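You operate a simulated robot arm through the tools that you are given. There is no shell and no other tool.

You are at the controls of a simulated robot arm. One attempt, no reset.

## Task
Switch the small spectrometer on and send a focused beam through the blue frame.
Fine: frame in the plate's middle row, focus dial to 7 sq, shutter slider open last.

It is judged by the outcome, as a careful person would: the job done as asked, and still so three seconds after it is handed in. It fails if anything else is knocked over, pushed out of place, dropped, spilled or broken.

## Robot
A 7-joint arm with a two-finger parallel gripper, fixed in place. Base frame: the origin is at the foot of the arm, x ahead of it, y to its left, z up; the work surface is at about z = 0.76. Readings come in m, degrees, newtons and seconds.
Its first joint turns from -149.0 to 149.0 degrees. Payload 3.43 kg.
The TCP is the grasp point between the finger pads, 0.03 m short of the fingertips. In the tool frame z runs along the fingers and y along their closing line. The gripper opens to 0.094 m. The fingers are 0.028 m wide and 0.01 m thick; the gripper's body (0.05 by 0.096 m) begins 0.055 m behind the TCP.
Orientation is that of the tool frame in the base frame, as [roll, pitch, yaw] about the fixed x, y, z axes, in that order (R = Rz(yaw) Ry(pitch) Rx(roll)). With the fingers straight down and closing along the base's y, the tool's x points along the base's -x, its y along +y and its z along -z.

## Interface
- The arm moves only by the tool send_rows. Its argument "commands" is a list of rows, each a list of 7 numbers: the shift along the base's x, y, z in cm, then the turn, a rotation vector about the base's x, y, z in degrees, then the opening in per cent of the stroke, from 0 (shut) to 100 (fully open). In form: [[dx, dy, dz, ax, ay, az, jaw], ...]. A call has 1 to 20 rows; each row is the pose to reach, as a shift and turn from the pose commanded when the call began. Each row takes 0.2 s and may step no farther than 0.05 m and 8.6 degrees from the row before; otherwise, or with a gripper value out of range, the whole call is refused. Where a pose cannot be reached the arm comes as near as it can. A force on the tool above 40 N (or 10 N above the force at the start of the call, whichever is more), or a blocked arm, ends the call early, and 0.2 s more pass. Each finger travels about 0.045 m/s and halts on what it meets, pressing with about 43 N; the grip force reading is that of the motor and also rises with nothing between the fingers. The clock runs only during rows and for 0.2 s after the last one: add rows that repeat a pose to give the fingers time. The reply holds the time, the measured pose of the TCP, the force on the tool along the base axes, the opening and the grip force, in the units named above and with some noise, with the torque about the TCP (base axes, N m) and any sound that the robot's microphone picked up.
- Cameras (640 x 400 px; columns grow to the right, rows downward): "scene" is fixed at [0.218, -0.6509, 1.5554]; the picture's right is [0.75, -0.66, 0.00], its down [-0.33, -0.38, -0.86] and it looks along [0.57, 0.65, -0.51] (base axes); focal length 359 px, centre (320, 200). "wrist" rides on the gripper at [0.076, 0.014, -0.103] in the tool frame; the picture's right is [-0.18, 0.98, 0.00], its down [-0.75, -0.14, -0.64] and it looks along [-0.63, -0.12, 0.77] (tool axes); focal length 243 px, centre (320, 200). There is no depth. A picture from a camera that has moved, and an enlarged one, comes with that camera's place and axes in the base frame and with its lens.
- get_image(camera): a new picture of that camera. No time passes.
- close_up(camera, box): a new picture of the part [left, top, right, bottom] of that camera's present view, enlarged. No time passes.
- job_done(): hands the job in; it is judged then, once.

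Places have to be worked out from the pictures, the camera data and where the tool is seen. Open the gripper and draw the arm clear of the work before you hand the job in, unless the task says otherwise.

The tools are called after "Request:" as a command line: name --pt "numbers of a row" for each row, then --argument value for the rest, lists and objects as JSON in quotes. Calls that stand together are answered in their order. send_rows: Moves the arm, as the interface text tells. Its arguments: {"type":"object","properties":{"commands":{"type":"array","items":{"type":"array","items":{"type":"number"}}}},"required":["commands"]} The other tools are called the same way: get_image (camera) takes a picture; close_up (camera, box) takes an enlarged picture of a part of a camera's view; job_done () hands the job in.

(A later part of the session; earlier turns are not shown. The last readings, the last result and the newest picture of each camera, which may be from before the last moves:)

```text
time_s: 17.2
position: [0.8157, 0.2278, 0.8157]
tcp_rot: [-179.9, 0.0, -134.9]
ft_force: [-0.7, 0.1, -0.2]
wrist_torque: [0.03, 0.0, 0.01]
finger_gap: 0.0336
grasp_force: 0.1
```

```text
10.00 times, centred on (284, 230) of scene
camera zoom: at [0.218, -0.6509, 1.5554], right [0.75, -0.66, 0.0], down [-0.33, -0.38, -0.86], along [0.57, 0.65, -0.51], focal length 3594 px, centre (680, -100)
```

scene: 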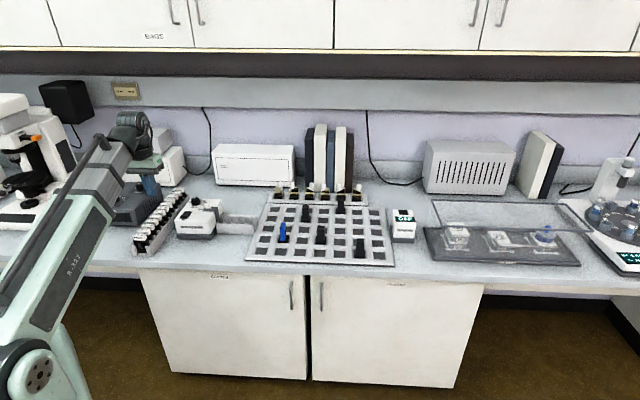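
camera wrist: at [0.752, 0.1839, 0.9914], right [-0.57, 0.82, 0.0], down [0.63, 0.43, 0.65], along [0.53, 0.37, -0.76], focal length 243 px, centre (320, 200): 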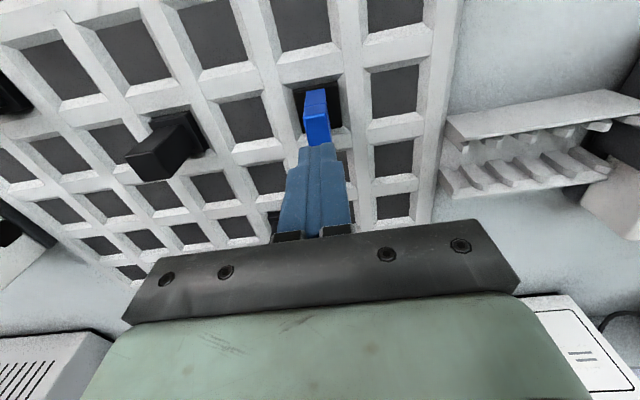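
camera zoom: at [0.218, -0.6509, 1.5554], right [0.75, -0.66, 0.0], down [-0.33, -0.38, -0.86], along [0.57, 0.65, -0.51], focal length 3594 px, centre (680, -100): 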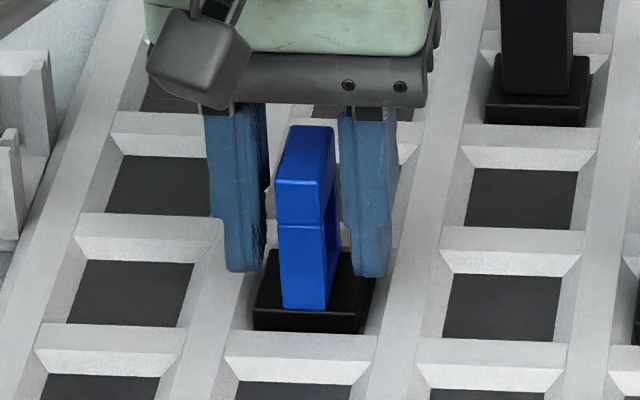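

The fingers now reach well down either side of the frame with no contact force. I'll close and read the forces.

Request:
send_rows --pt "0 0 0 0 0 0 25" --pt "0 0 0 0 0 0 15" --pt "0 0 0 0 0 0 5" --pt "0 0 0 0 0 0 0" --pt "0 0 0 0 0 0 0"

Request:
close_up --camera "wrist" --box '[240, 80, 400, 240]'

Request:
close_up --camera "scene" --box '[264, 210, 304, 250]'

```text
time_s: 18.4
position: [0.8151, 0.2266, 0.8145]
tcp_rot: [180.0, 0.0, -134.8]
ft_force: [0.4, 0.8, -0.3]
wrist_torque: [-0.01, -0.01, -0.04]
finger_gap: 0.0198
grasp_force: 43.0
```

```text
2.50 times, centred on (320, 160) of wrist
camera zoom: at [0.7515, 0.1826, 0.9184], right [-0.57, 0.82, 0.0], down [0.63, 0.43, 0.64], along [0.53, 0.36, -0.77], focal length 606 px, centre (320, 300)
```

zoom: 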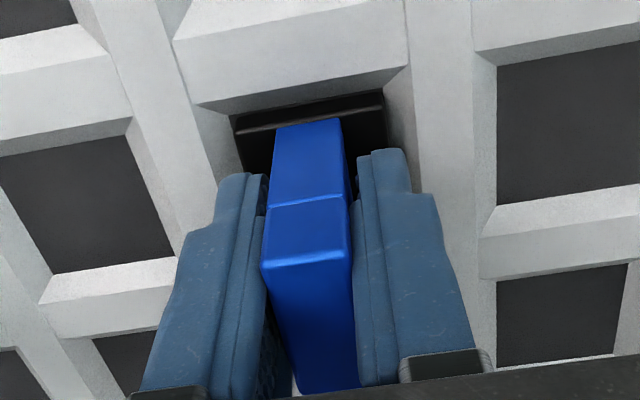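

```text
10.00 times, centred on (284, 230) of scene
camera zoom: at [0.218, -0.6509, 1.5554], right [0.75, -0.66, 0.0], down [-0.33, -0.38, -0.86], along [0.57, 0.65, -0.51], focal length 3594 px, centre (680, -100)
```

zoom: 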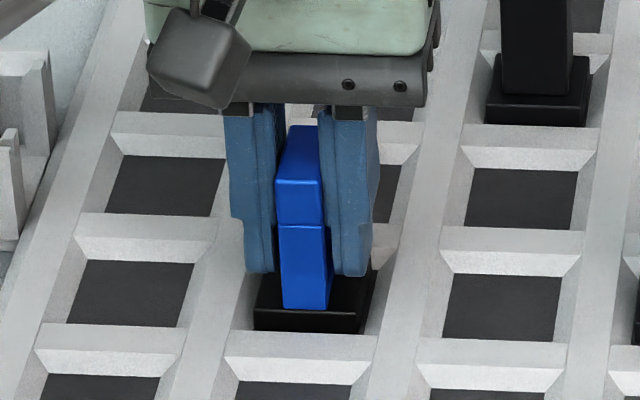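

It's now a solid grip: 19.8 mm gap, 43 N and no vertical wedging force. I'll lift slowly.

Request:
send_rows --pt "0 0 0.4 0 0 0 0" --pt "0 0 0.8 0 0 0 0" --pt "0 0 1.4 0 0 0 0" --pt "0 0 2.2 0 0 0 0" --pt "0 0 3.2 0 0 0 0" --pt "0 0 4 0 0 0 0" --pt "0 0 4 0 0 0 0"

Request:
close_up --camera "wrist" --box '[200, 40, 440, 240]'

Request:
close_up --camera "scene" --box '[254, 195, 314, 250]'

```text
time_s: 20.0
position: [0.8158, 0.2257, 0.855]
tcp_rot: [180.0, 0.0, -134.9]
ft_force: [-0.6, -0.4, -1.0]
wrist_torque: [0.03, 0.0, 0.02]
finger_gap: 0.02
grasp_force: 42.7
```

```text
2.00 times, centred on (320, 140) of wrist
camera zoom: at [0.752, 0.1819, 0.9581], right [-0.57, 0.82, 0.0], down [0.63, 0.43, 0.64], along [0.53, 0.36, -0.77], focal length 485 px, centre (320, 320)
```

zoom: 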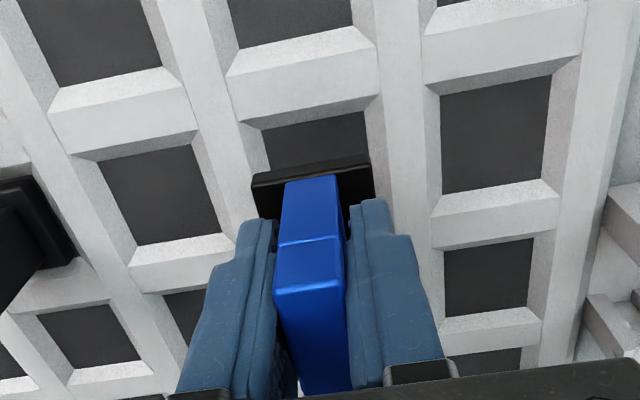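

```text
7.27 times, centred on (284, 222) of scene
camera zoom: at [0.218, -0.6509, 1.5554], right [0.75, -0.66, 0.0], down [-0.33, -0.38, -0.86], along [0.57, 0.65, -0.51], focal length 2614 px, centre (582, 36)
```

zoom: 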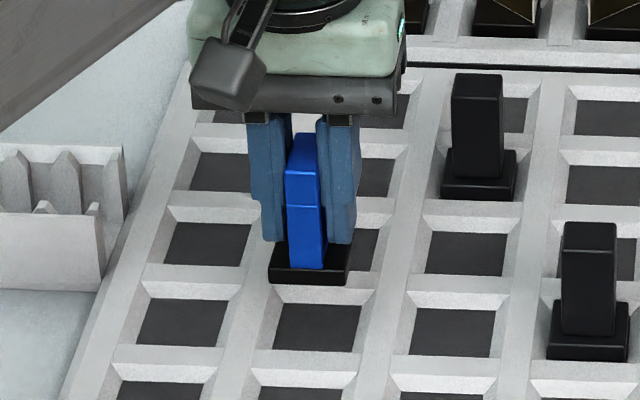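

The frame came up cleanly with its base. I'll carry it one pitch toward the back, 4.8 cm in x and y, to hover over the middle-row pocket.

Request:
send_rows --pt "1.2 1.2 0 0 0 0 0" --pt "2.4 2.4 0 0 0 0 0" --pt "3.6 3.6 0 0 0 0 0" --pt "4.8 4.8 0 0 0 0 0" --pt "4.8 4.8 0 0 0 0 0" --pt "4.8 4.8 0 0 0 0 0"

Request:
close_up --camera "wrist" --box '[200, 0, 440, 200]'

Request:
close_up --camera "scene" --box '[254, 180, 324, 245]'

```text
time_s: 21.4
position: [0.8619, 0.2728, 0.8556]
tcp_rot: [179.9, 0.0, -135.1]
ft_force: [-0.2, 0.1, -0.1]
wrist_torque: [0.01, 0.02, -0.03]
finger_gap: 0.0198
grasp_force: 42.9
```

```text
2.00 times, centred on (320, 100) of wrist
camera zoom: at [0.7994, 0.2294, 0.959], right [-0.57, 0.82, 0.0], down [0.63, 0.43, 0.64], along [0.53, 0.36, -0.77], focal length 485 px, centre (320, 400)
```

zoom: 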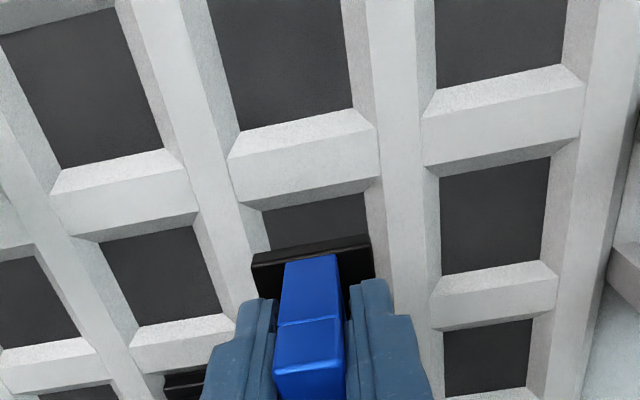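

```text
6.15 times, centred on (289, 212) of scene
camera zoom: at [0.218, -0.6509, 1.5554], right [0.75, -0.66, 0.0], down [-0.33, -0.38, -0.86], along [0.57, 0.65, -0.51], focal length 2212 px, centre (511, 123)
```

zoom: 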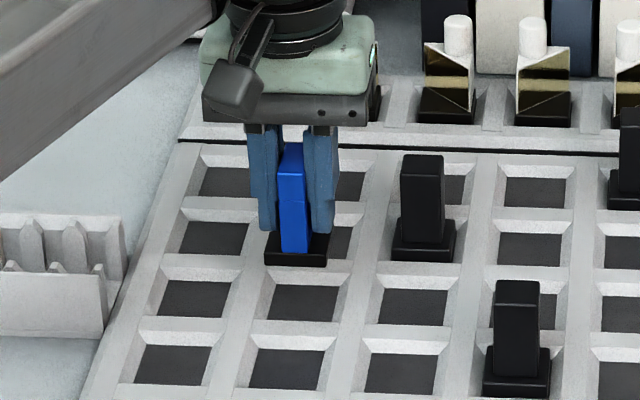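

The rib lines match the earlier picture, so the shift is exactly one pocket. I'll lower slowly to the same seated height while still gripping.

Request:
send_rows --pt "0 0 -1 0 0 0 0" --pt "0 0 -2 0 0 0 0" --pt "0 0 -2.8 0 0 0 0" --pt "0 0 -3.3 0 0 0 0" --pt "0 0 -3.6 0 0 0 0" --pt "0 0 -3.8 0 0 0 0" --pt "0 0 -3.9 0 0 0 0" --pt "0 0 -3.9 0 0 0 0"

Request:
close_up --camera "wrist" --box '[240, 60, 400, 220]'

Request:
close_up --camera "scene" --box '[264, 195, 314, 245]'

```text
time_s: 23.2
position: [0.8631, 0.274, 0.8156]
tcp_rot: [-180.0, 0.0, -134.9]
ft_force: [-0.2, -0.4, -1.4]
wrist_torque: [0.0, 0.01, 0.03]
finger_gap: 0.0199
grasp_force: 43.3
```

```text
2.50 times, centred on (320, 140) of wrist
camera zoom: at [0.7996, 0.2303, 0.9197], right [-0.57, 0.82, 0.0], down [0.63, 0.43, 0.64], along [0.53, 0.36, -0.77], focal length 606 px, centre (320, 350)
```

zoom: 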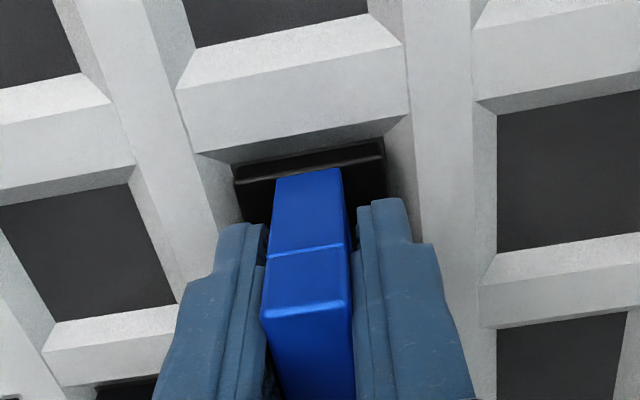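

```text
8.00 times, centred on (289, 220) of scene
camera zoom: at [0.218, -0.6509, 1.5554], right [0.75, -0.66, 0.0], down [-0.33, -0.38, -0.86], along [0.57, 0.65, -0.51], focal length 2876 px, centre (568, 40)
```

zoom: 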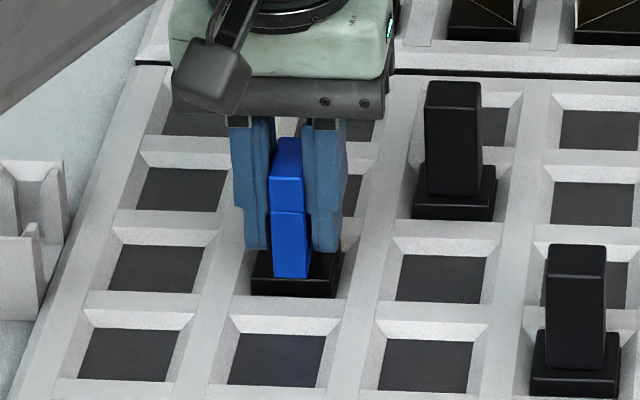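

It's about 1.3 mm above seated and carries no contact force. I'll lower that last bit, then open to the same modest gap.

Request:
send_rows --pt "0 0 -0.06 0 0 0 0" --pt "0 0 -0.12 0 0 0 0" --pt "0 0 -0.12 0 0 0 0" --pt "0 0 -0.12 0 0 0 24" --pt "0 0 -0.12 0 0 0 30" --pt "0 0 -0.12 0 0 0 36" --pt "0 0 -0.12 0 0 0 36" --pt "0 0 -0.12 0 0 0 36"

Request:
close_up --camera "wrist" --box '[240, 60, 400, 220]'

Request:
close_up --camera "scene" --box '[264, 195, 314, 245]'

```text
time_s: 25.0
position: [0.8624, 0.2747, 0.816]
tcp_rot: [-180.0, 0.0, -134.9]
ft_force: [-0.3, -0.4, 0.3]
wrist_torque: [0.04, -0.03, 0.01]
finger_gap: 0.0338
grasp_force: 0.2
```

```text
2.50 times, centred on (320, 140) of wrist
camera zoom: at [0.8, 0.2307, 0.9184], right [-0.57, 0.82, 0.0], down [0.63, 0.43, 0.64], along [0.53, 0.36, -0.77], focal length 606 px, centre (320, 350)
```

zoom: 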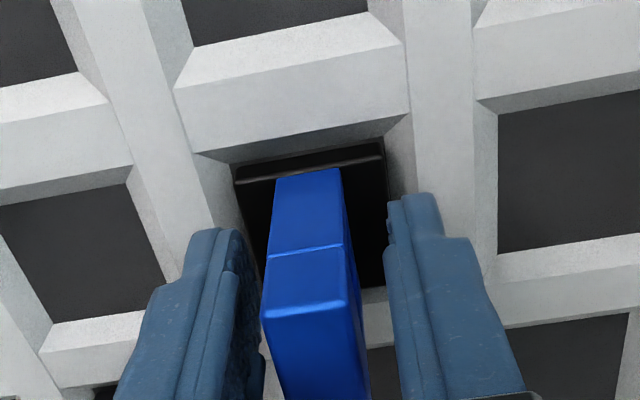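

```text
8.00 times, centred on (289, 220) of scene
camera zoom: at [0.218, -0.6509, 1.5554], right [0.75, -0.66, 0.0], down [-0.33, -0.38, -0.86], along [0.57, 0.65, -0.51], focal length 2876 px, centre (568, 40)
```

zoom: 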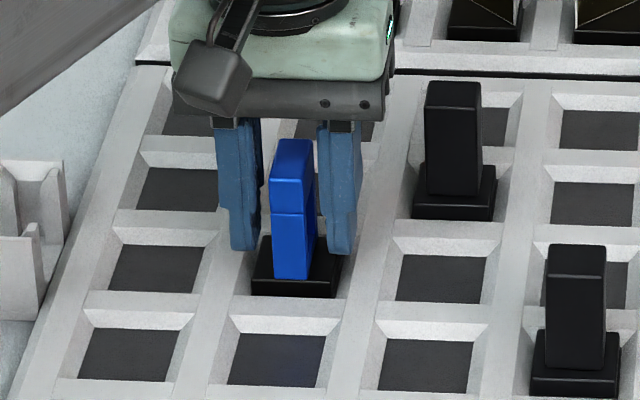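

The frame stands free in the middle-row pocket. I'll raise the open fingers straight up clear of it.

Request:
send_rows --pt "0 0 1 0 0 0 36" --pt "0 0 2.5 0 0 0 36" --pt "0 0 5 0 0 0 36" --pt "0 0 8 0 0 0 36" --pt "0 0 12 0 0 0 36" --pt "0 0 12 0 0 0 36"

Request:
get_image --camera "wrist"

Request:
close_up --camera "scene" --box '[234, 175, 424, 275]'

Request:
close_up --camera "scene" --box '[264, 200, 308, 240]'

```text
time_s: 26.4
position: [0.8656, 0.276, 0.9327]
tcp_rot: [180.0, 0.1, -134.9]
ft_force: [1.1, -0.6, 0.5]
wrist_torque: [0.01, 0.04, 0.01]
finger_gap: 0.0339
grasp_force: 0.1
```

```text
taken
camera wrist: at [0.8019, 0.2322, 1.0358], right [-0.57, 0.82, 0.0], down [0.63, 0.43, 0.64], along [0.53, 0.36, -0.77], focal length 243 px, centre (320, 200)
```

wrist: 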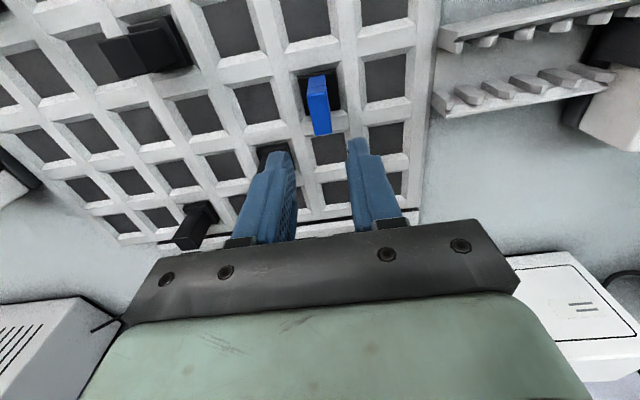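

```text
3.37 times, centred on (329, 225) of scene
camera zoom: at [0.218, -0.6509, 1.5554], right [0.75, -0.66, 0.0], down [-0.33, -0.38, -0.86], along [0.57, 0.65, -0.51], focal length 1211 px, centre (290, 116)
```

zoom: 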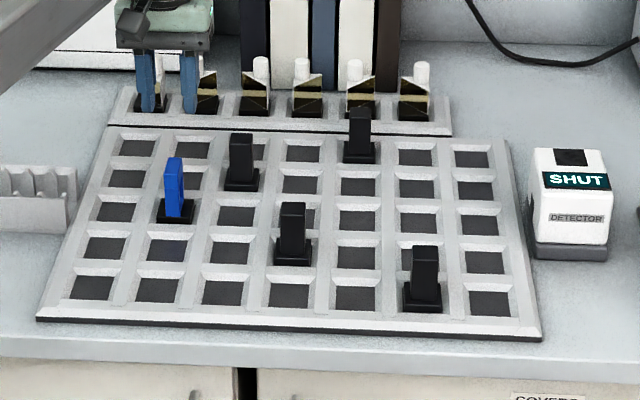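

```text
10.00 times, centred on (286, 220) of scene
camera zoom: at [0.218, -0.6509, 1.5554], right [0.75, -0.66, 0.0], down [-0.33, -0.38, -0.86], along [0.57, 0.65, -0.51], focal length 3594 px, centre (660, 0)
```

zoom: 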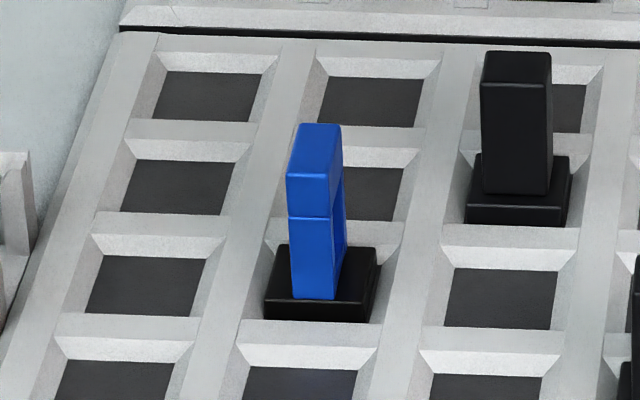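

The blue frame is seated in the middle row, with its window facing along the row, and nothing else moved. Next is the focus dial, so I'll travel above it with the fingers open about 52 mm.

Request:
send_rows --pt "-2 2.5 1.5 0 0 0 40" --pt "-4.8 6 2 0 0 0 55" --pt "-7.6 9.5 2 0 0 0 55" --pt "-10.4 13 2 0 0 0 55" --pt "-13.2 16.5 2 0 0 0 55" --pt "-16 20 2 0 0 0 55" --pt "-18.8 23.5 2 0 0 0 55" --pt "-21 26 1.5 0 0 0 55" --pt "-22.06 27.3 0.2 0 0 0 55" --pt "-22.06 27.3 0.2 0 0 0 55" --pt "-22.06 27.3 0.2 0 0 0 55"

Request:
get_image --camera "wrist"

Request:
close_up --camera "wrist" --box '[260, 70, 380, 190]'

Request:
close_up --camera "scene" --box '[170, 170, 240, 230]'

```text
time_s: 28.8
position: [0.6429, 0.5483, 0.9361]
tcp_rot: [180.0, 0.0, -135.0]
ft_force: [-1.2, 0.0, 0.2]
wrist_torque: [-0.01, 0.03, -0.01]
finger_gap: 0.0517
grasp_force: 0.0
```

```text
taken
camera wrist: at [0.5795, 0.5038, 1.0381], right [-0.57, 0.82, 0.0], down [0.63, 0.43, 0.64], along [0.53, 0.36, -0.77], focal length 243 px, centre (320, 200)
```

wrist: 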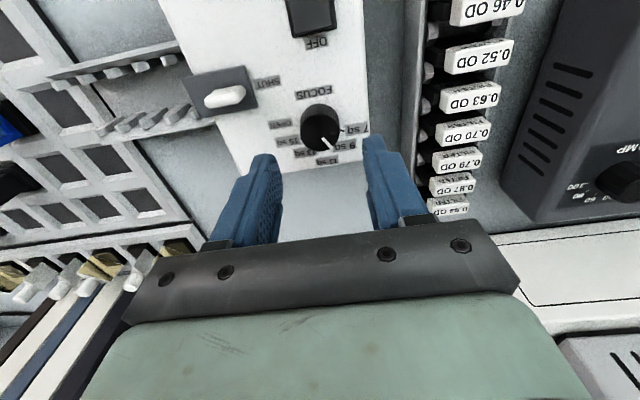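

```text
3.33 times, centred on (320, 130) of wrist
camera zoom: at [0.5795, 0.5038, 1.0381], right [-0.57, 0.82, 0.0], down [0.63, 0.43, 0.64], along [0.53, 0.36, -0.77], focal length 809 px, centre (320, 433)
```

zoom: 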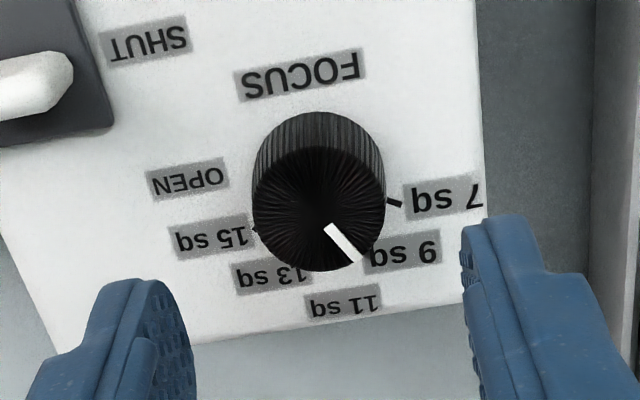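

```text
6.67 times, centred on (205, 200) of scene
camera zoom: at [0.218, -0.6509, 1.5554], right [0.75, -0.66, 0.0], down [-0.33, -0.38, -0.86], along [0.57, 0.65, -0.51], focal length 2396 px, centre (1087, 200)
```

zoom: 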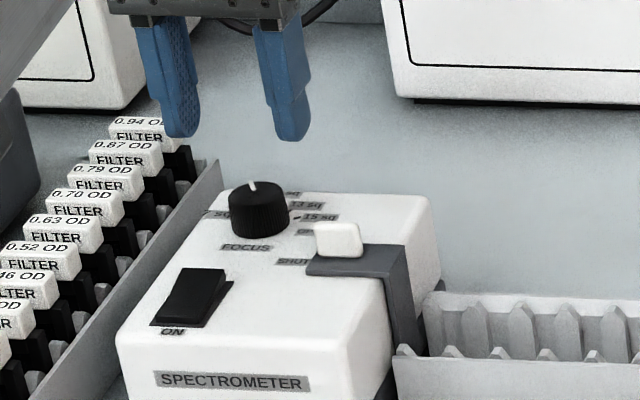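

The dial's 7 sq tick is visible about 58–60° left of back, and the pointer is at about 30°, so it needs roughly +30° counter-clockwise. I'll descend around the dial with the tips stopping about 3 mm above the box top.

Request:
send_rows --pt "0.1 0.12 -1.5 0 0 0 55" --pt "0.1 0.12 -3 0 0 0 55" --pt "0.1 0.12 -4.3 0 0 0 55" --pt "0.1 0.12 -5.2 0 0 0 55" --pt "0.1 0.12 -5.9 0 0 0 55" --pt "0.1 0.12 -5.9 0 0 0 55"

Request:
close_up --camera "wrist" --box '[250, 80, 390, 240]'

Request:
close_up --camera "scene" --box '[180, 185, 224, 220]'

```text
time_s: 30.2
position: [0.6451, 0.5473, 0.8777]
tcp_rot: [180.0, 0.0, -134.9]
ft_force: [-0.4, 0.5, 0.0]
wrist_torque: [0.0, 0.01, 0.02]
finger_gap: 0.0516
grasp_force: 0.0
```

```text
2.50 times, centred on (320, 160) of wrist
camera zoom: at [0.5823, 0.505, 0.9804], right [-0.57, 0.82, 0.0], down [0.63, 0.43, 0.64], along [0.53, 0.36, -0.77], focal length 606 px, centre (320, 300)
```

zoom: 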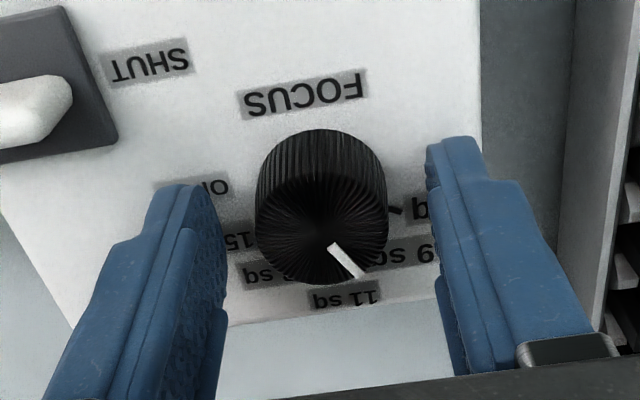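

```text
11.43 times, centred on (202, 202) of scene
camera zoom: at [0.218, -0.6509, 1.5554], right [0.75, -0.66, 0.0], down [-0.33, -0.38, -0.86], along [0.57, 0.65, -0.51], focal length 4108 px, centre (1669, 171)
```

zoom: 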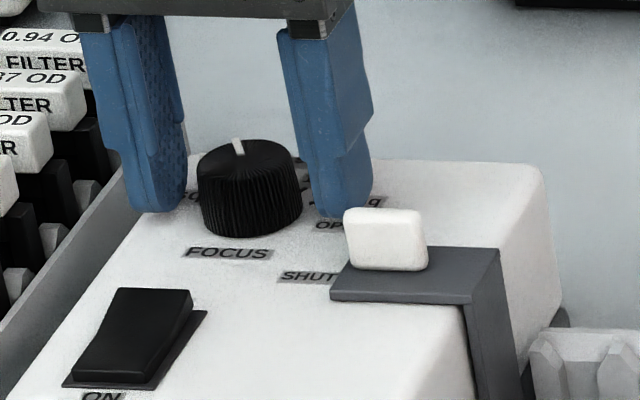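

The dial is centred between the fingers to within about 0.5 mm. I'll drop another 1.5 mm and close on it.

Request:
send_rows --pt "0 0 -0.15 0 0 0 55" --pt "0 0 -0.15 0 0 0 42" --pt "0 0 -0.15 0 0 0 34" --pt "0 0 -0.15 0 0 0 26" --pt "0 0 -0.15 0 0 0 20" --pt "0 0 -0.15 0 0 0 20"

Request:
close_up --camera "wrist" --box '[250, 80, 390, 240]'

Request:
close_up --camera "scene" --box '[180, 185, 224, 220]'

```text
time_s: 31.6
position: [0.6442, 0.548, 0.8761]
tcp_rot: [179.9, 0.0, -135.0]
ft_force: [-5.9, 4.9, -1.1]
wrist_torque: [0.21, 0.16, 0.01]
finger_gap: 0.0313
grasp_force: 45.2
```

```text
2.50 times, centred on (320, 160) of wrist
camera zoom: at [0.5813, 0.5046, 0.9788], right [-0.57, 0.82, 0.0], down [0.63, 0.43, 0.64], along [0.53, 0.36, -0.77], focal length 606 px, centre (320, 300)
```

zoom: 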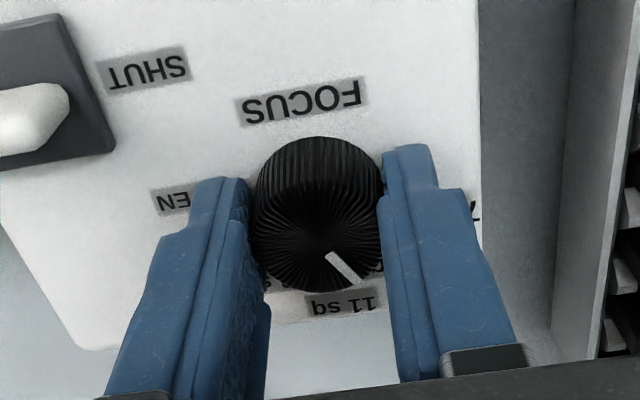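

```text
11.43 times, centred on (202, 202) of scene
camera zoom: at [0.218, -0.6509, 1.5554], right [0.75, -0.66, 0.0], down [-0.33, -0.38, -0.86], along [0.57, 0.65, -0.51], focal length 4108 px, centre (1669, 171)
```

zoom: 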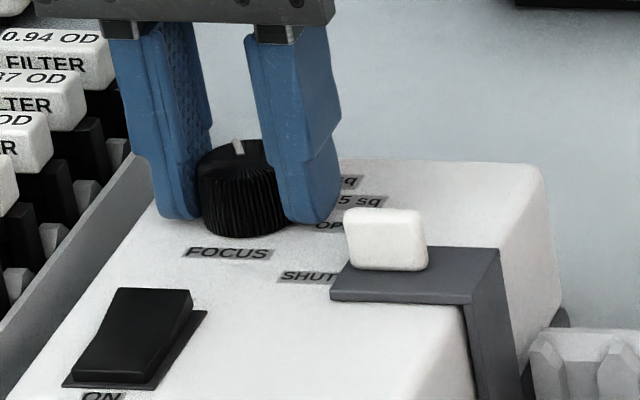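

The dial is held, with a 31.3 mm gap, a small side load and no vertical load. I'll turn it +30° about vertical in small steps, easing off the sideways offset.

Request:
send_rows --pt "-0.03 0.03 0 0 0 5 20" --pt "-0.03 0.03 0 0 0 10 20" --pt "-0.03 0.03 0 0 0 15 20" --pt "-0.03 0.03 0 0 0 20 20" --pt "-0.03 0.03 0 0 0 25 20" --pt "-0.03 0.03 0 0 0 30 20" --pt "-0.03 0.03 0 0 0 30 20"

Request:
close_up --camera "wrist" --box '[250, 80, 390, 240]'

Request:
close_up --camera "scene" --box '[180, 185, 224, 220]'

```text
time_s: 33.2
position: [0.6435, 0.5488, 0.8764]
tcp_rot: [179.9, 0.1, -104.9]
ft_force: [9.1, 0.8, -26.1]
wrist_torque: [-0.14, -0.25, -0.26]
finger_gap: 0.0314
grasp_force: 44.9
```

```text
2.50 times, centred on (320, 160) of wrist
camera zoom: at [0.6115, 0.4789, 0.9789], right [-0.9, 0.43, 0.0], down [0.33, 0.69, 0.64], along [0.28, 0.58, -0.77], focal length 606 px, centre (320, 300)
```

zoom: 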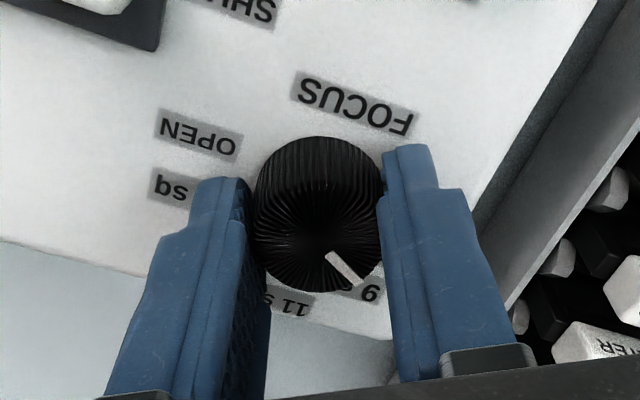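

```text
11.43 times, centred on (202, 202) of scene
camera zoom: at [0.218, -0.6509, 1.5554], right [0.75, -0.66, 0.0], down [-0.33, -0.38, -0.86], along [0.57, 0.65, -0.51], focal length 4108 px, centre (1669, 171)
```

zoom: 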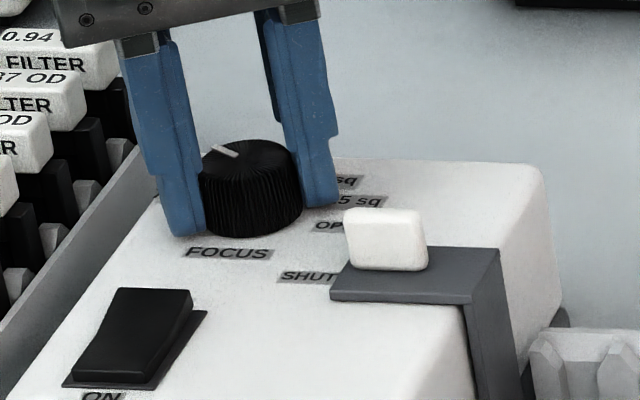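

The pointer turned with the gripper and now looks near 7 sq. I'll open the fingers, rise clear, and read the dial.

Request:
send_rows --pt "0 0 0 0 0 0 30" --pt "0 0 0 0 0 0 42" --pt "0 0 0 0 0 0 52" --pt "0 0 0 0 0 0 52" --pt "0 0 1.5 0 0 0 52" --pt "0 0 4 0 0 0 52" --pt "0 0 7 0 0 0 52" --pt "0 0 7 0 0 0 52"

Request:
close_up --camera "wrist" --box '[260, 60, 380, 180]'

Request:
close_up --camera "scene" --box '[184, 192, 224, 222]'

Request:
close_up --camera "scene" --box '[380, 200, 430, 250]'

```text
time_s: 35.0
position: [0.6443, 0.5485, 0.9472]
tcp_rot: [179.9, 0.0, -104.9]
ft_force: [-0.8, -0.5, 0.3]
wrist_torque: [0.02, 0.03, 0.04]
finger_gap: 0.0488
grasp_force: 0.1
```

```text
3.33 times, centred on (320, 120) of wrist
camera zoom: at [0.6116, 0.4783, 1.0496], right [-0.9, 0.43, 0.0], down [0.33, 0.69, 0.64], along [0.28, 0.58, -0.77], focal length 809 px, centre (320, 467)
```

zoom: 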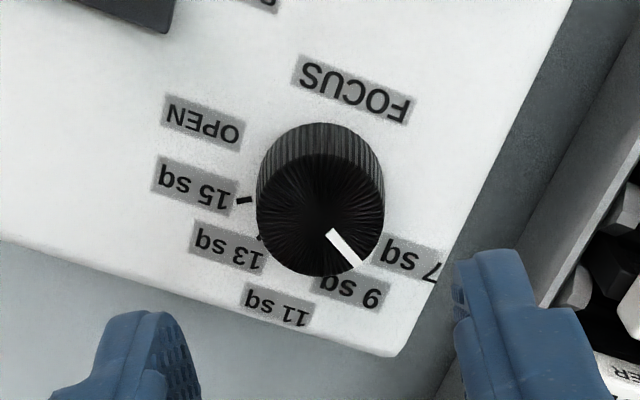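

```text
13.33 times, centred on (204, 207) of scene
camera zoom: at [0.218, -0.6509, 1.5554], right [0.75, -0.66, 0.0], down [-0.33, -0.38, -0.86], along [0.57, 0.65, -0.51], focal length 4792 px, centre (1867, 107)
```

zoom: 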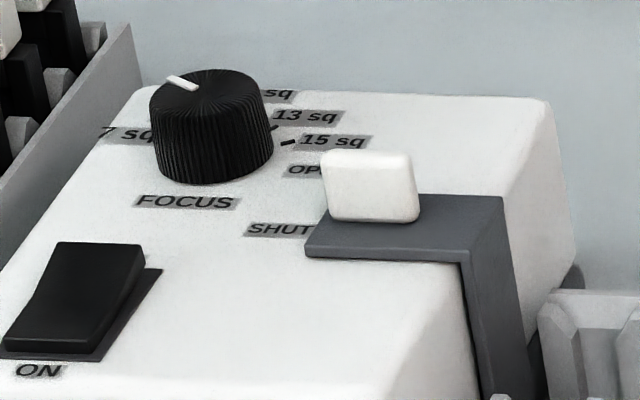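

```text
8.00 times, centred on (405, 225) of scene
camera zoom: at [0.218, -0.6509, 1.5554], right [0.75, -0.66, 0.0], down [-0.33, -0.38, -0.86], along [0.57, 0.65, -0.51], focal length 2876 px, centre (-360, 0)
```

zoom: 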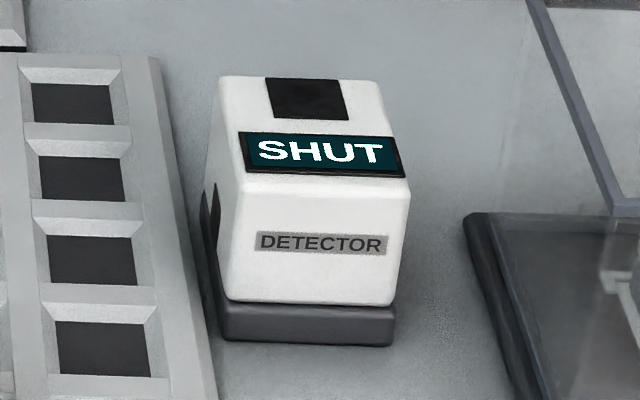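

The pointer is now at about 57–60°, right at the 7 sq tick. I'll zoom tighter to check how well it lines up.

Request:
close_up --camera "wrist" --box '[295, 90, 365, 150]'

Request:
close_up --camera "scene" --box '[188, 192, 208, 207]'

```text
6.67 times, centred on (330, 120) of wrist
camera zoom: at [0.6116, 0.4783, 1.0496], right [-0.9, 0.43, 0.0], down [0.33, 0.69, 0.64], along [0.28, 0.58, -0.77], focal length 1618 px, centre (253, 733)
```

zoom: 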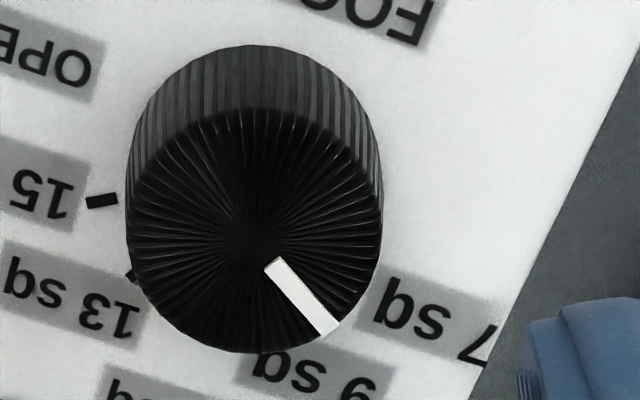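

```text
16.00 times, centred on (198, 200) of scene
camera zoom: at [0.218, -0.6509, 1.5554], right [0.75, -0.66, 0.0], down [-0.33, -0.38, -0.86], along [0.57, 0.65, -0.51], focal length 5751 px, centre (2272, 208)
```

zoom: 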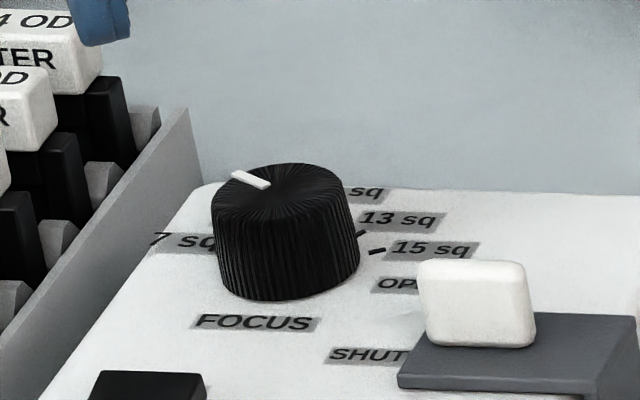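

The pointer measures 59–60°, with the scale at 30° per mark, so it is on the 7 sq tick. The last item is the shutter. I'll turn back to the counter-aligned yaw, close the fingers, and look at the slider knob from above.

Request:
send_rows --pt "1 -0.8 0.8 0 0 -7.5 40" --pt "2 -1.6 0.8 0 0 -15 20" --pt "3.2 -2.6 0.8 0 0 -22.5 0" --pt "4.9 -3.95 0.8 0 0 -30 0" --pt "4.9 -3.95 0.8 0 0 -30 0" --pt "4.9 -3.95 0.8 0 0 -30 0" --pt "4.9 -3.95 0.8 0 0 -30 0"

Request:
get_image --camera "wrist"

Request:
close_up --camera "wrist" --box '[260, 50, 400, 190]'

Request:
close_up --camera "scene" --box '[190, 190, 230, 225]'

```text
time_s: 36.6
position: [0.6922, 0.5089, 0.9552]
tcp_rot: [-180.0, 0.0, -134.9]
ft_force: [0.4, 0.3, 0.3]
wrist_torque: [0.01, 0.0, 0.02]
finger_gap: 0.0
grasp_force: 32.7
```

```text
taken
camera wrist: at [0.629, 0.4657, 1.0585], right [-0.57, 0.82, 0.0], down [0.63, 0.43, 0.64], along [0.53, 0.36, -0.77], focal length 243 px, centre (320, 200)
```

wrist: 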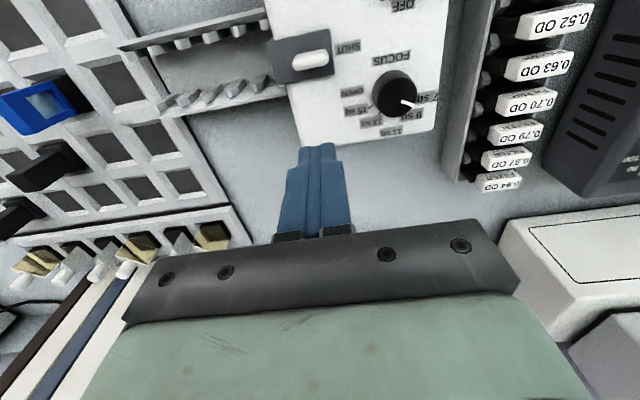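

```text
2.86 times, centred on (330, 120) of wrist
camera zoom: at [0.629, 0.4657, 1.0585], right [-0.57, 0.82, 0.0], down [0.63, 0.43, 0.64], along [0.53, 0.36, -0.77], focal length 693 px, centre (291, 429)
```

zoom: 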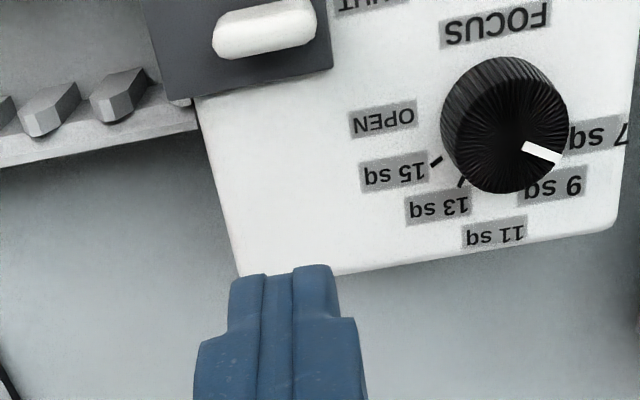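

```text
11.43 times, centred on (210, 208) of scene
camera zoom: at [0.218, -0.6509, 1.5554], right [0.75, -0.66, 0.0], down [-0.33, -0.38, -0.86], along [0.57, 0.65, -0.51], focal length 4108 px, centre (1577, 114)
```

zoom: 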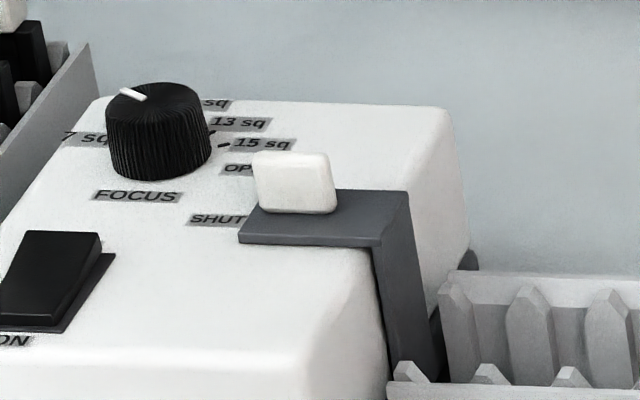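

The shutter knob is a thin upright white tab, wide across and thin front to back. I'll zoom in to measure it.

Request:
close_up --camera "wrist" --box '[255, 15, 375, 105]'

Request:
close_up --camera "scene" --box '[204, 196, 230, 222]'

```text
4.44 times, centred on (315, 60) of wrist
camera zoom: at [0.629, 0.4657, 1.0585], right [-0.57, 0.82, 0.0], down [0.63, 0.43, 0.64], along [0.53, 0.36, -0.77], focal length 1078 px, centre (342, 822)
```

zoom: 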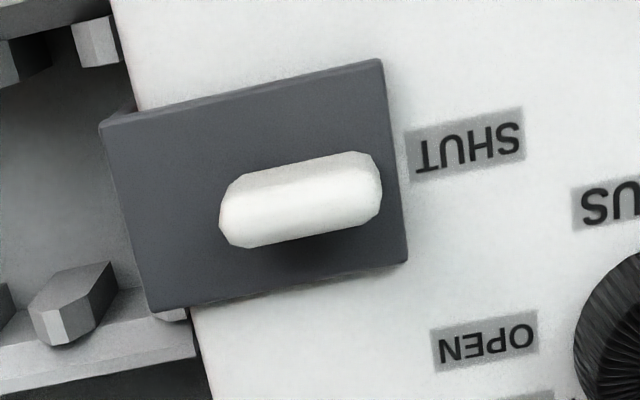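

```text
15.38 times, centred on (217, 209) of scene
camera zoom: at [0.218, -0.6509, 1.5554], right [0.75, -0.66, 0.0], down [-0.33, -0.38, -0.86], along [0.57, 0.65, -0.51], focal length 5530 px, centre (1905, 62)
```

zoom: 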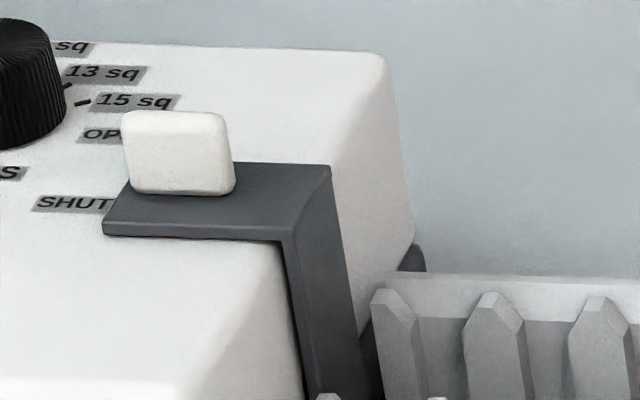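

The slider bracket is centred beside SHUT at w ≈ 0.8065, and OPEN is 32 mm further back. The knob's front face is near (0.659, 0.477), with its top at about 0.866. I'll put the closed fingertips just in front of it and check before touching.

Request:
send_rows --pt "-2.5 -2.4 0 0 0 0 0" --pt "-5.2 -4.95 0 0 0 0 0" --pt "-5.2 -4.95 -3 0 0 0 0" --pt "-5.2 -4.95 -5 0 0 0 0" --pt "-5.2 -4.95 -6 0 0 0 0" --pt "-5.2 -4.95 -7.1 0 0 0 0" --pt "-5.2 -4.95 -7.1 0 0 0 0"

Request:
close_up --camera "wrist" --box '[250, 90, 400, 230]'

Request:
close_up --camera "scene" --box '[190, 185, 234, 225]'

```text
time_s: 38.2
position: [0.6413, 0.4595, 0.8822]
tcp_rot: [-180.0, 0.0, -134.9]
ft_force: [0.9, 0.5, 0.8]
wrist_torque: [0.0, 0.0, 0.02]
finger_gap: 0.0
grasp_force: 33.2
```

```text
2.86 times, centred on (325, 160) of wrist
camera zoom: at [0.5767, 0.4152, 0.985], right [-0.57, 0.82, 0.0], down [0.63, 0.43, 0.64], along [0.53, 0.36, -0.77], focal length 693 px, centre (306, 314)
```

zoom: 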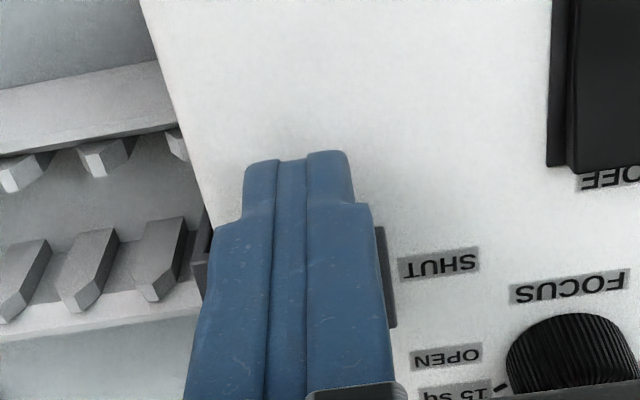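

```text
10.00 times, centred on (212, 205) of scene
camera zoom: at [0.218, -0.6509, 1.5554], right [0.75, -0.66, 0.0], down [-0.33, -0.38, -0.86], along [0.57, 0.65, -0.51], focal length 3594 px, centre (1400, 150)
```

zoom: 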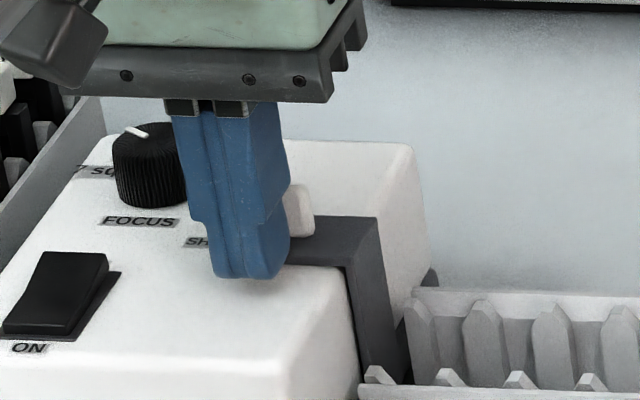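

The fingertips stand in front of the knob, in line with it and clear of the bracket. I'll push toward the back in small steps, stopping a little short of full travel to check.

Request:
send_rows --pt "0.35 0.35 0 0 0 0 0" --pt "0.7 0.7 0 0 0 0 0" --pt "1.0 1.0 0 0 0 0 0" --pt "1.3 1.3 0 0 0 0 0" --pt "1.6 1.6 0 0 0 0 0" --pt "1.9 1.9 0 0 0 0 0" --pt "2.2 2.2 0 0 0 0 0" --pt "2.5 2.5 0 0 0 0 0" --pt "2.5 2.5 0 0 0 0 0"

Request:
close_up --camera "wrist" --box '[250, 70, 400, 220]'

Request:
close_up --camera "scene" --box '[190, 185, 234, 225]'

Request:
close_up --camera "scene" --box '[380, 200, 430, 250]'

```text
time_s: 40.2
position: [0.6658, 0.4856, 0.8833]
tcp_rot: [-180.0, 0.0, -134.9]
ft_force: [1.4, -0.4, 0.5]
wrist_torque: [-0.02, 0.01, -0.03]
finger_gap: 0.0
grasp_force: 32.7
```

```text
2.67 times, centred on (325, 145) of wrist
camera zoom: at [0.6021, 0.4414, 0.9861], right [-0.57, 0.82, 0.0], down [0.63, 0.43, 0.64], along [0.53, 0.36, -0.77], focal length 647 px, centre (307, 347)
```

zoom: 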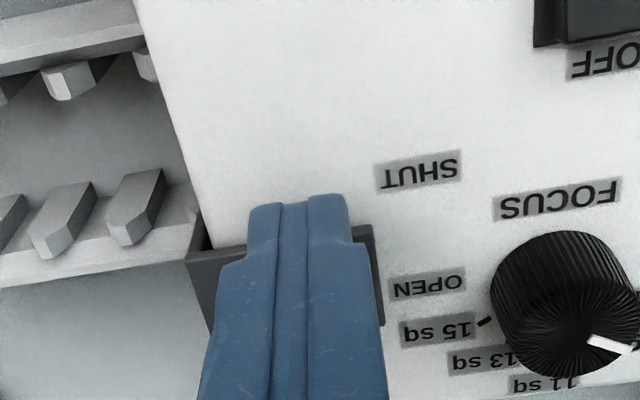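

```text
10.00 times, centred on (212, 205) of scene
camera zoom: at [0.218, -0.6509, 1.5554], right [0.75, -0.66, 0.0], down [-0.33, -0.38, -0.86], along [0.57, 0.65, -0.51], focal length 3594 px, centre (1400, 150)
```

zoom: 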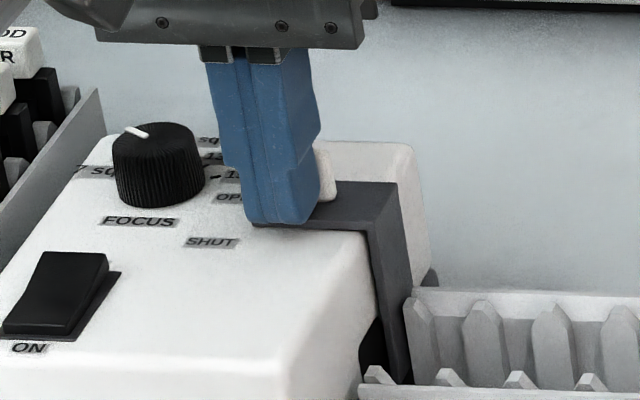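

```text
8.00 times, centred on (405, 225) of scene
camera zoom: at [0.218, -0.6509, 1.5554], right [0.75, -0.66, 0.0], down [-0.33, -0.38, -0.86], along [0.57, 0.65, -0.51], focal length 2876 px, centre (-360, 0)
```

zoom: 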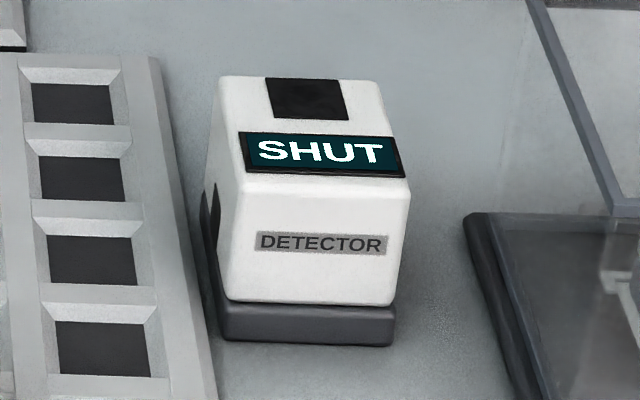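

The slider has moved about 27 of 32 mm with almost no force, and the box hasn't shifted. I'll push on the remaining ~5 mm in small steps.

Request:
send_rows --pt "0.1 0.1 0 0 0 0 0" --pt "0.2 0.2 0 0 0 0 0" --pt "0.3 0.3 0 0 0 0 0" --pt "0.38 0.38 0 0 0 0 0" --pt "0.38 0.38 0 0 0 0 0"

Request:
close_up --camera "wrist" --box '[250, 70, 400, 220]'

Request:
close_up --camera "scene" --box '[190, 185, 234, 225]'

Request:
close_up --camera "scene" --box '[380, 200, 430, 250]'

```text
time_s: 41.4
position: [0.6681, 0.4888, 0.8835]
tcp_rot: [180.0, 0.0, -134.9]
ft_force: [-0.5, 0.0, 0.1]
wrist_torque: [-0.01, -0.01, -0.02]
finger_gap: 0.0
grasp_force: 32.9
```

```text
2.67 times, centred on (325, 145) of wrist
camera zoom: at [0.6065, 0.4446, 0.9868], right [-0.57, 0.82, 0.0], down [0.63, 0.43, 0.64], along [0.53, 0.36, -0.77], focal length 647 px, centre (307, 347)
```

zoom: 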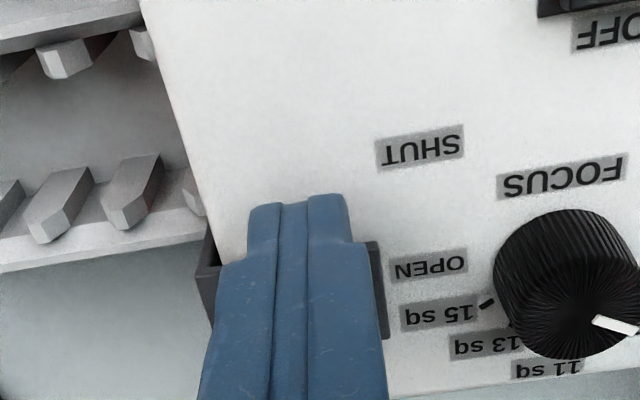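

```text
10.00 times, centred on (212, 205) of scene
camera zoom: at [0.218, -0.6509, 1.5554], right [0.75, -0.66, 0.0], down [-0.33, -0.38, -0.86], along [0.57, 0.65, -0.51], focal length 3594 px, centre (1400, 150)
```

zoom: 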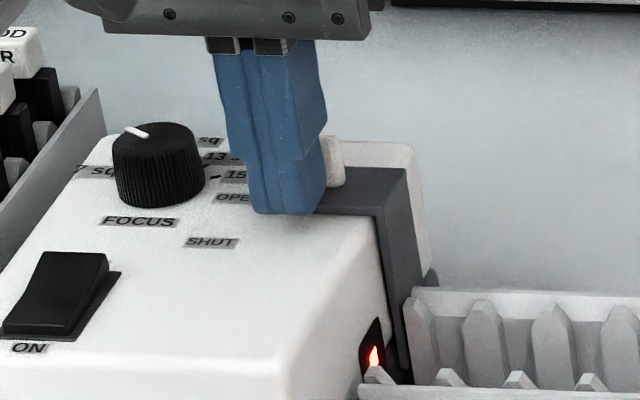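

```text
8.00 times, centred on (405, 225) of scene
camera zoom: at [0.218, -0.6509, 1.5554], right [0.75, -0.66, 0.0], down [-0.33, -0.38, -0.86], along [0.57, 0.65, -0.51], focal length 2876 px, centre (-360, 0)
```

zoom: 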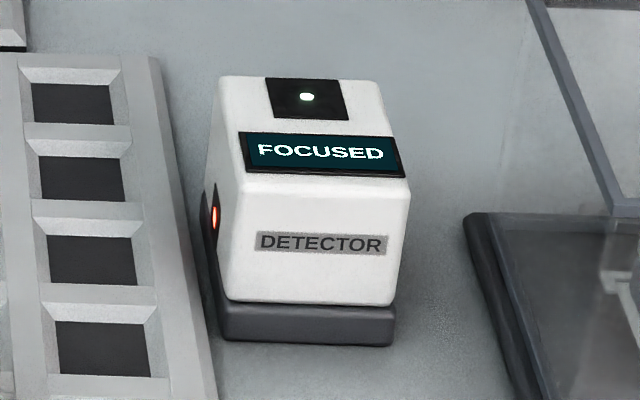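

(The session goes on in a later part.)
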